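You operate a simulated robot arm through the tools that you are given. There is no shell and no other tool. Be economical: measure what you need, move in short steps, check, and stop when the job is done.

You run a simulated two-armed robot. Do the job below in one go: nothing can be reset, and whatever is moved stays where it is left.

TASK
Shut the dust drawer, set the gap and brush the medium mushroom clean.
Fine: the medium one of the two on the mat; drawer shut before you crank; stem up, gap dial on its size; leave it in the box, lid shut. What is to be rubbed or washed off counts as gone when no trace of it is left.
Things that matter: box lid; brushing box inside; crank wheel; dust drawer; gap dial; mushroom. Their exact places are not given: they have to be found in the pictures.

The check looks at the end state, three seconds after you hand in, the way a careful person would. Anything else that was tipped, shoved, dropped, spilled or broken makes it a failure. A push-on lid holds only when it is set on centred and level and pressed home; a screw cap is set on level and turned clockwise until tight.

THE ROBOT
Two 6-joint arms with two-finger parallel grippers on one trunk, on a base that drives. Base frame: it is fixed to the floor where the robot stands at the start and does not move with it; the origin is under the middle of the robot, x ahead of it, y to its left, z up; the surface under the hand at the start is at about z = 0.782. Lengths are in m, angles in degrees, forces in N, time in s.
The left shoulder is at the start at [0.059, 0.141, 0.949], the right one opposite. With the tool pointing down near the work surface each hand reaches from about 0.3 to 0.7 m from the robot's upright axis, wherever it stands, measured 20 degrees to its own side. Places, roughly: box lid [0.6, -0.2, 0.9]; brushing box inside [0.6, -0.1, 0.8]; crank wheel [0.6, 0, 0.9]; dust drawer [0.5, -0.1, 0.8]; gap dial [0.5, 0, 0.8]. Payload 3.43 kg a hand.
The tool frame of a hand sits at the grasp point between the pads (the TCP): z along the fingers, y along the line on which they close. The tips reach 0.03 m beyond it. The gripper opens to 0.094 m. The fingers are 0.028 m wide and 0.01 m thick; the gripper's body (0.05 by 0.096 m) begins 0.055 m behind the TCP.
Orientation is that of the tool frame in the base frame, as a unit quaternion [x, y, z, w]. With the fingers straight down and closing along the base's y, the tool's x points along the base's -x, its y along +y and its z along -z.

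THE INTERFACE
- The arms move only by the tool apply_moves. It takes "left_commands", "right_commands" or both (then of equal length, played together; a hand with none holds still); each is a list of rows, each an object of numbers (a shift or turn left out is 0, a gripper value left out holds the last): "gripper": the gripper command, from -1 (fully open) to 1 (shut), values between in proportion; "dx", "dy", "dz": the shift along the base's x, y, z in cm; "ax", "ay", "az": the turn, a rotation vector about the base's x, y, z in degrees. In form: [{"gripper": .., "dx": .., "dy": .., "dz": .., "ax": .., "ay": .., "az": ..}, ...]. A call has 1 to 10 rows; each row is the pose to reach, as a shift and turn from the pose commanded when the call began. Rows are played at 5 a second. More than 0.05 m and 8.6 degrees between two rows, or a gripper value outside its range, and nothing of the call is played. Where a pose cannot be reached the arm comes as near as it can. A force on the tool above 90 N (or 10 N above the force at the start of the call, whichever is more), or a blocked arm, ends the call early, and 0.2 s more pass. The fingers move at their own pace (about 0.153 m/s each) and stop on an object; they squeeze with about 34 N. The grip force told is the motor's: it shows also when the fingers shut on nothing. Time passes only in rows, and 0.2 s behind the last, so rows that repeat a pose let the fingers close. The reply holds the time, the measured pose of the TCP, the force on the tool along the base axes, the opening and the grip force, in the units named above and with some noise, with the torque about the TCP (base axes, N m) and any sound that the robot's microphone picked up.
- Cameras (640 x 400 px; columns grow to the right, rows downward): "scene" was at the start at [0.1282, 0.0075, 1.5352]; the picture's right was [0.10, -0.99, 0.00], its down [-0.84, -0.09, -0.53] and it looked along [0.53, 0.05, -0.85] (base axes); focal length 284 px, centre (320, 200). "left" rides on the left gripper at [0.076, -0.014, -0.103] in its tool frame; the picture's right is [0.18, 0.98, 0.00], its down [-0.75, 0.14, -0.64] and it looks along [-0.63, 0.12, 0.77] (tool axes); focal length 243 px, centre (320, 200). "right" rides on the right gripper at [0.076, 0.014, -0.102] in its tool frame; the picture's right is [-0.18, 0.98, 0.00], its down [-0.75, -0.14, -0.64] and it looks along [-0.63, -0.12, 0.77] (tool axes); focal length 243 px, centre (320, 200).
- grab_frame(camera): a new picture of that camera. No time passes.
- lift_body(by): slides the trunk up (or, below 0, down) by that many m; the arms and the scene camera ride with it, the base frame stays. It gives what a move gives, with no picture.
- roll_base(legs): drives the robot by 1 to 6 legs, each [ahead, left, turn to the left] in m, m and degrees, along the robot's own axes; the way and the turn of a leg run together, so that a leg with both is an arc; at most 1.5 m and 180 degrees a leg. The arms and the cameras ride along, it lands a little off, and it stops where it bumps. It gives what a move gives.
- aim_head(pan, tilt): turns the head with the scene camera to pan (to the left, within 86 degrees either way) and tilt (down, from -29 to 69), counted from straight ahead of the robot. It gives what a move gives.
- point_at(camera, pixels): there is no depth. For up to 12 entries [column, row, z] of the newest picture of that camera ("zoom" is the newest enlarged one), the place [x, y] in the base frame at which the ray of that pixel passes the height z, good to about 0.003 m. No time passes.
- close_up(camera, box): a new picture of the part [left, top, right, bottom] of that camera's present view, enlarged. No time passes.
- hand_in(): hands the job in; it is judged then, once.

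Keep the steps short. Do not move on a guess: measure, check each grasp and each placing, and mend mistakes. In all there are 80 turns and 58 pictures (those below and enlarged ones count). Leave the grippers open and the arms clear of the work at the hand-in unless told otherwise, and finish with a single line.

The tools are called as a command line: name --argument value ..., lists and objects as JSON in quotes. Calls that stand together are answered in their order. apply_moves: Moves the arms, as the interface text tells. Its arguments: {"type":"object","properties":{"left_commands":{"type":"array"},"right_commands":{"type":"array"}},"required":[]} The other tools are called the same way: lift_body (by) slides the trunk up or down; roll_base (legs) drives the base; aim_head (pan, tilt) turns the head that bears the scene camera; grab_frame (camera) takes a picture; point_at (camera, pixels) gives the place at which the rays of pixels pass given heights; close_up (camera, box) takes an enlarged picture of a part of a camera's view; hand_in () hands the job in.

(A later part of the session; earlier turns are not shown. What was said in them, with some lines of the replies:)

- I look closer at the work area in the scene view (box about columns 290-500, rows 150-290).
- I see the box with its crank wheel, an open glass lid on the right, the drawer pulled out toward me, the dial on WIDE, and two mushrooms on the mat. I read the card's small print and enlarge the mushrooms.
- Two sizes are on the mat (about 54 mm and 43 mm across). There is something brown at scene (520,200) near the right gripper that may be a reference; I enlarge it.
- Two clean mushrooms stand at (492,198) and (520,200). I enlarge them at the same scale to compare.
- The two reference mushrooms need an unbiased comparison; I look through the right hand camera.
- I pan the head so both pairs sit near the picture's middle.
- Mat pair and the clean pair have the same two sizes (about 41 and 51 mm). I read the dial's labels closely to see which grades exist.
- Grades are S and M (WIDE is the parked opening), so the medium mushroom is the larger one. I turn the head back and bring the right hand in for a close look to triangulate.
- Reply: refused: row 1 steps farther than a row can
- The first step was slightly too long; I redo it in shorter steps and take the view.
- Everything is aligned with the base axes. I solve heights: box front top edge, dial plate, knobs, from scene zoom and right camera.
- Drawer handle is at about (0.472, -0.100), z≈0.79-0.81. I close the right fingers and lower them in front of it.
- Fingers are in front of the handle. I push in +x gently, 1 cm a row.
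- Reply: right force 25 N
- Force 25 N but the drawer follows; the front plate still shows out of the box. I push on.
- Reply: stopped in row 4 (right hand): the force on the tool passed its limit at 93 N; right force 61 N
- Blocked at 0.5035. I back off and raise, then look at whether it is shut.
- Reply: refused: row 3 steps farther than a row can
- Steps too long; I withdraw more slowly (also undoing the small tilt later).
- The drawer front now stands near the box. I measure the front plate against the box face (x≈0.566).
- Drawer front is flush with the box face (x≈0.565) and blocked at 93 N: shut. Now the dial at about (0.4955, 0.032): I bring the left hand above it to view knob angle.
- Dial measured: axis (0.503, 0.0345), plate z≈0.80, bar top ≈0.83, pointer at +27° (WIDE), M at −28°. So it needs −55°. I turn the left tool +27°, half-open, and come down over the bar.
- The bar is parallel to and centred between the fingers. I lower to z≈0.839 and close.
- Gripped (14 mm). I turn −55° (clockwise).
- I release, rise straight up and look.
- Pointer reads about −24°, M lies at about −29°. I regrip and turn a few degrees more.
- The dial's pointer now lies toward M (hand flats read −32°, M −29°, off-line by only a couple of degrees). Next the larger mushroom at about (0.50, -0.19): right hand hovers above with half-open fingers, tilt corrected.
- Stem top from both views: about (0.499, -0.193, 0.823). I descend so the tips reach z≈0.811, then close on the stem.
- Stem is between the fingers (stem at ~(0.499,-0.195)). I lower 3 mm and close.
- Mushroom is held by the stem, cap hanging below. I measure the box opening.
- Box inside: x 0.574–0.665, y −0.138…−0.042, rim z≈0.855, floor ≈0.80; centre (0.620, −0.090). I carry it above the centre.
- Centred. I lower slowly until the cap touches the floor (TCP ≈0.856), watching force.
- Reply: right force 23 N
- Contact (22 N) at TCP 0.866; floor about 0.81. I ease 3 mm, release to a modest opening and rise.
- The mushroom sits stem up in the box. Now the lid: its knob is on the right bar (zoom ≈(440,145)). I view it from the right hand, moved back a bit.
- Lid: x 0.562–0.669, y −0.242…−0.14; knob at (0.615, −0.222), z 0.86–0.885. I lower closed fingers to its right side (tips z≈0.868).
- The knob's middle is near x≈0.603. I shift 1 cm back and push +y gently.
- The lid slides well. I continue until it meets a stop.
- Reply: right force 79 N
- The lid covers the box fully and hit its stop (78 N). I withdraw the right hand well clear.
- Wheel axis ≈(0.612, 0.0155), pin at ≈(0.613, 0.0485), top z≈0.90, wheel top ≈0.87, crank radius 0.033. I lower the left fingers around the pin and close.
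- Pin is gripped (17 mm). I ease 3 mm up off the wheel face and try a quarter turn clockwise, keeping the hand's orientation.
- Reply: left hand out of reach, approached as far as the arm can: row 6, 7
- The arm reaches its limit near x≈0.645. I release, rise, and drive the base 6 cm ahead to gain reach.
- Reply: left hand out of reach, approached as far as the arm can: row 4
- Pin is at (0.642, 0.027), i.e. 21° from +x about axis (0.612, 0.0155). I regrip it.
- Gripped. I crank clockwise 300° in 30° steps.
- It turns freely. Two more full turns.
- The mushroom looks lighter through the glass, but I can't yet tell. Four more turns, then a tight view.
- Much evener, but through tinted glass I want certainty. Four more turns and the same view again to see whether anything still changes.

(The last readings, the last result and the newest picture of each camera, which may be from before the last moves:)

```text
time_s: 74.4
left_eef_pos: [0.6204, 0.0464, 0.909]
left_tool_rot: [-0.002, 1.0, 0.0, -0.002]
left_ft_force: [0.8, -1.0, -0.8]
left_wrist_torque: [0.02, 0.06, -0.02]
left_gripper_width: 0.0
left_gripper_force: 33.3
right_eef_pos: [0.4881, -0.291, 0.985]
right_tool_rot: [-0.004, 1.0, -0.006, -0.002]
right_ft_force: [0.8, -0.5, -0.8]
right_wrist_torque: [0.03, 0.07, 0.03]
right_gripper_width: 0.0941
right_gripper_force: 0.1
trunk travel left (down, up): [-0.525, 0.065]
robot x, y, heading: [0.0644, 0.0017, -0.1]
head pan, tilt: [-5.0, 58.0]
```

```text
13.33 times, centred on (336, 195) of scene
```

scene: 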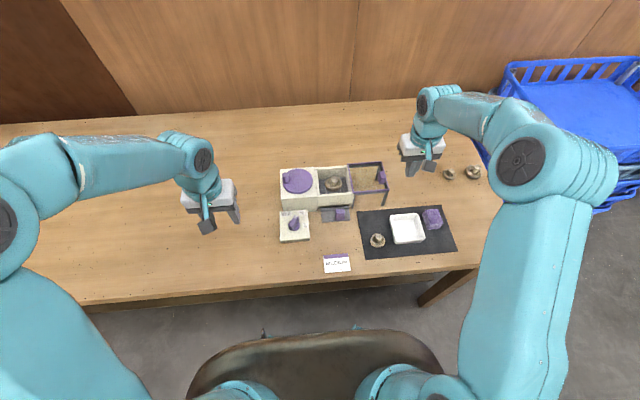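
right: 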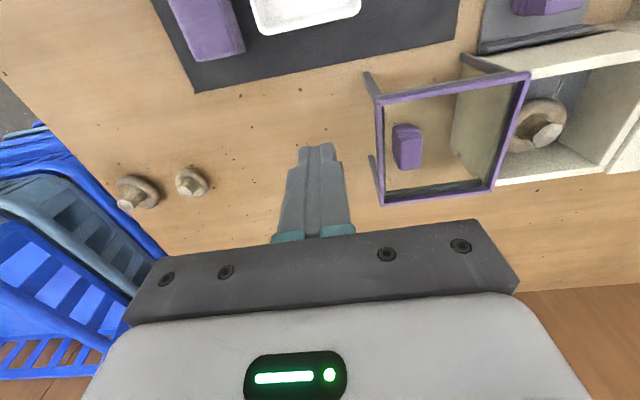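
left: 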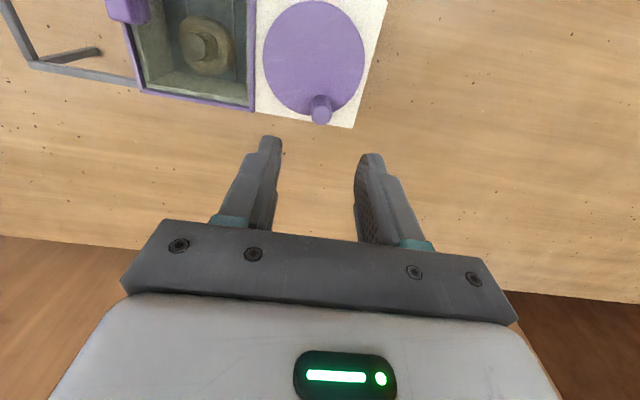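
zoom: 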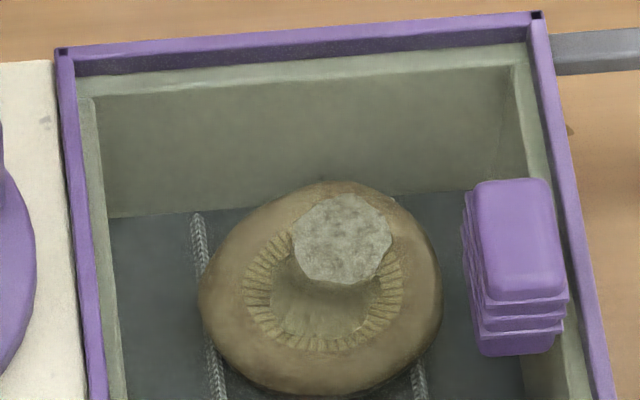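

In the last turn the pin slipped out of the fingers, but the mushroom looks the same as after seven turns, so nothing more comes off. I rise straight up, back away, and inspect.

apply_moves --left_commands '[{"dz": 3}, {"dz": 7}, {"dz": 10, "dx": -2}, {"dz": 11, "dx": -6}, {"dz": 11, "dx": -10, "dy": 1}, {"dz": 11, "dx": -12, "dy": 3, "gripper": -1}, {"dz": 11, "dx": -14, "dy": 7}, {"dz": 11, "dx": -15, "dy": 11}]'

close_up --camera "scene" --box '[255, 160, 415, 260]'

```text
time_s: 76.2
left_eef_pos: [0.4642, 0.1573, 1.0229]
left_tool_rot: [-0.001, 1.0, -0.001, 0.002]
left_ft_force: [-0.9, 0.2, 0.4]
left_wrist_torque: [-0.01, -0.07, -0.01]
left_gripper_width: 0.0939
left_gripper_force: 0.1
right_eef_pos: [0.4819, -0.2898, 0.9883]
right_tool_rot: [-0.003, 1.0, -0.007, 0.0]
right_ft_force: [0.0, -0.2, 1.0]
right_wrist_torque: [-0.02, -0.01, -0.01]
right_gripper_width: 0.094
right_gripper_force: 0.1
trunk travel left (down, up): [-0.525, 0.065]
robot x, y, heading: [0.0638, 0.0039, -0.3]
head pan, tilt: [-5.0, 58.0]
```

```text
4.00 times, centred on (335, 210) of scene
```

zoom: 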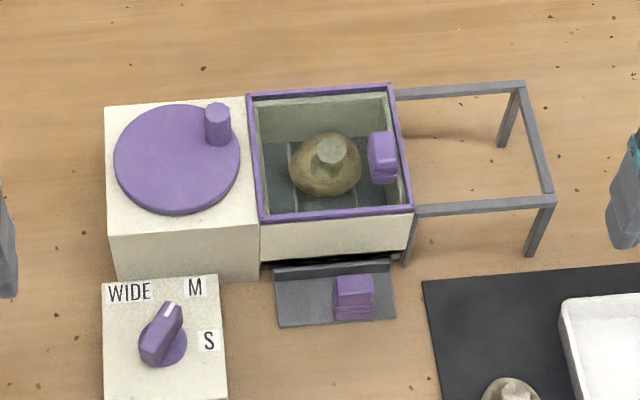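

All in place: drawer in, dial at M, lid shut, stem up. But the glass is tinted, so I can't be sure that it is clean. I'll measure the lid knob to grip it, slide the lid partly open and look directly.

point_at --camera "zoom" --pixels '[[382, 148, 0.885], [371, 140, 0.885], [394, 140, 0.885], [372, 182, 0.865], [396, 180, 0.865], [411, 208, 0.86], [249, 95, 0.86], [165, 305, 0.83], [145, 357, 0.83]]'

```text
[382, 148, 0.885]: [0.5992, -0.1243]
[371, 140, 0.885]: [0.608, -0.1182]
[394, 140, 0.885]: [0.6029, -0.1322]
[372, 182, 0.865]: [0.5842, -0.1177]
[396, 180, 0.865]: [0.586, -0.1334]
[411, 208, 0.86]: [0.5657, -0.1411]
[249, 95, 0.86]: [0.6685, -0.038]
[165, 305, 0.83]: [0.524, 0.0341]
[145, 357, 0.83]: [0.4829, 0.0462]
```

Knob: centre (0.603, −0.126), 16 mm wide. Right hand goes above it, half-open, then down and grips.

apply_moves --right_commands '[{"gripper": 0, "dx": 2.5, "dy": 3.5}, {"dx": 5, "dy": 7}, {"dx": 7.5, "dy": 10.5}, {"dx": 10, "dy": 14}, {"dx": 12.1, "dy": 16.45}, {"dx": 12.1, "dy": 16.45, "dz": -4}, {"dx": 12.1, "dy": 16.45, "dz": -7}, {"dx": 12.1, "dy": 16.45, "dz": -8.8}, {"dx": 12.1, "dy": 16.45, "dz": -8.8}]'

apply_moves --right_commands '[{"gripper": 1}, {"gripper": 1}, {"gripper": 1}]'

```text
time_s: 78.2
left_eef_pos: [0.4657, 0.1557, 1.0243]
left_tool_rot: [-0.001, 1.0, -0.002, 0.002]
left_ft_force: [-0.4, -0.2, -0.3]
left_wrist_torque: [0.02, -0.04, 0.02]
left_gripper_width: 0.0942
left_gripper_force: 0.0
right_eef_pos: [0.6051, -0.1276, 0.9012]
right_tool_rot: [-0.003, 1.0, -0.006, 0.001]
right_ft_force: [0.2, -0.9, 10.7]
right_wrist_torque: [0.27, 0.06, -0.05]
right_gripper_width: 0.0467
right_gripper_force: 0.1
trunk travel left (down, up): [-0.525, 0.065]
robot x, y, heading: [0.0662, -0.0018, -0.0]
head pan, tilt: [-5.0, 58.0]
```

```text
time_s: 79.0
left_eef_pos: [0.4658, 0.1548, 1.0239]
left_tool_rot: [-0.002, 1.0, -0.001, 0.002]
left_ft_force: [1.1, -0.7, 0.6]
left_wrist_torque: [0.03, 0.0, 0.0]
left_gripper_width: 0.0941
left_gripper_force: 0.0
right_eef_pos: [0.6045, -0.1256, 0.9006]
right_tool_rot: [-0.004, 1.0, -0.006, 0.001]
right_ft_force: [2.6, 0.0, 15.0]
right_wrist_torque: [0.02, 0.21, -0.02]
right_gripper_width: 0.0198
right_gripper_force: 44.8
trunk travel left (down, up): [-0.525, 0.065]
robot x, y, heading: [0.061, -0.0002, -0.2]
head pan, tilt: [-5.0, 58.0]
```

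Gripped (20 mm). I ease 2 mm up and slide −y by 7.5 cm, then look with the scene camera.

apply_moves --right_commands '[{"dz": 0.15}, {"dy": -1, "dz": 0.15}, {"dy": -2, "dz": 0.15}, {"dy": -3.5, "dz": 0.15}, {"dy": -5, "dz": 0.15}, {"dy": -6.5, "dz": 0.15}, {"dy": -7.5, "dz": 0.15}, {"dy": -7.5, "dz": 0.15}]'

close_up --camera "scene" --box '[304, 180, 352, 210]'

```text
time_s: 80.8
left_eef_pos: [0.4673, 0.1561, 1.0225]
left_tool_rot: [-0.002, 1.0, -0.001, 0.002]
left_ft_force: [0.1, 0.8, -0.1]
left_wrist_torque: [0.0, -0.03, 0.0]
left_gripper_width: 0.0941
left_gripper_force: 0.1
right_eef_pos: [0.6068, -0.2014, 0.9012]
right_tool_rot: [-0.003, 1.0, -0.006, -0.001]
right_ft_force: [6.6, 0.2, 1.2]
right_wrist_torque: [0.02, -0.01, 0.04]
right_gripper_width: 0.0197
right_gripper_force: 45.2
trunk travel left (down, up): [-0.525, 0.065]
robot x, y, heading: [0.0612, 0.0009, 0.0]
head pan, tilt: [-5.0, 58.0]
```

```text
13.33 times, centred on (328, 195) of scene
```

zoom: 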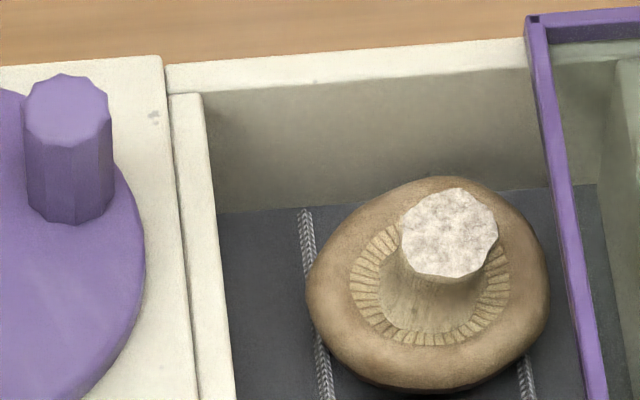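

The view is clear: white stem top, even pale gills and cap, no dirt left. I slide the lid shut again until it stops.

apply_moves --right_commands '[{"dy": 1.5}, {"dy": 3}, {"dy": 4.5}, {"dy": 6}, {"dy": 7}, {"dy": 7.6}, {"dy": 8}, {"dy": 8.3}]'

```text
time_s: 82.6
left_eef_pos: [0.4675, 0.1531, 1.0243]
left_tool_rot: [-0.002, 1.0, 0.001, 0.001]
left_ft_force: [-0.1, 0.3, 0.5]
left_wrist_torque: [0.0, 0.02, 0.01]
left_gripper_width: 0.094
left_gripper_force: 0.0
right_eef_pos: [0.6053, -0.123, 0.9011]
right_tool_rot: [-0.003, 1.0, -0.006, -0.002]
right_ft_force: [0.4, -25.9, 0.7]
right_wrist_torque: [-0.03, 0.1, 0.22]
right_gripper_width: 0.0196
right_gripper_force: 44.8
trunk travel left (down, up): [-0.525, 0.065]
robot x, y, heading: [0.0616, -0.0021, 0.2]
head pan, tilt: [-5.0, 58.0]
```

At the stop (26 N, y −0.123). I release, rise straight up, and back off; then a last look.

apply_moves --right_commands '[{"dy": -0.3, "gripper": 0}, {"dy": -0.3, "gripper": 0}, {"dy": -0.3, "dz": 4}, {"dy": -0.3, "dz": 8}, {"dx": -3, "dy": -3, "dz": 10}, {"dx": -6, "dy": -6, "dz": 10}, {"dx": -9, "dy": -9.5, "dz": 10}, {"dx": -12, "dy": -13, "dz": 10, "gripper": -1}, {"dx": -14, "dy": -17, "dz": 10}]'

close_up --camera "scene" --box '[255, 160, 415, 260]'

```text
time_s: 84.6
left_eef_pos: [0.4669, 0.1536, 1.0236]
left_tool_rot: [-0.003, 1.0, 0.0, 0.001]
left_ft_force: [-0.3, 0.0, 0.5]
left_wrist_torque: [0.05, -0.02, 0.01]
left_gripper_width: 0.094
left_gripper_force: 0.0
right_eef_pos: [0.4653, -0.2901, 1.0016]
right_tool_rot: [-0.005, 1.0, -0.005, 0.0]
right_ft_force: [-0.1, -0.3, -0.2]
right_wrist_torque: [0.0, 0.03, -0.02]
right_gripper_width: 0.0937
right_gripper_force: 0.0
trunk travel left (down, up): [-0.525, 0.065]
robot x, y, heading: [0.0616, 0.0011, 0.1]
head pan, tilt: [-5.0, 58.0]
```

```text
4.00 times, centred on (335, 210) of scene
```

zoom: 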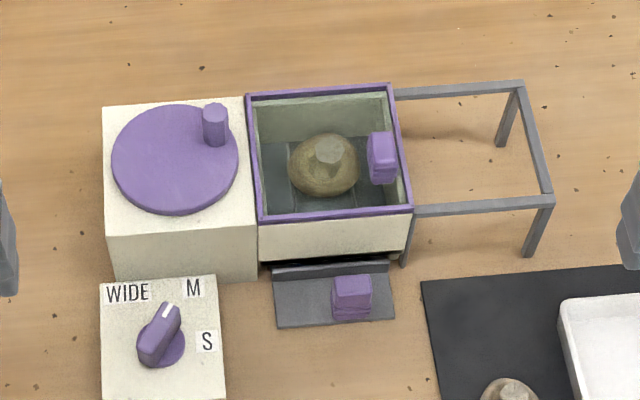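

Lid shut, drawer shut, dial on M, clean mushroom stem up inside, both hands open and clear. I hand in.

hand_in

```text
The job is handed in.
```

The medium mushroom is brushed clean and sits stem up in the box, with the lid and drawer shut, the dial on M and both hands open and clear.
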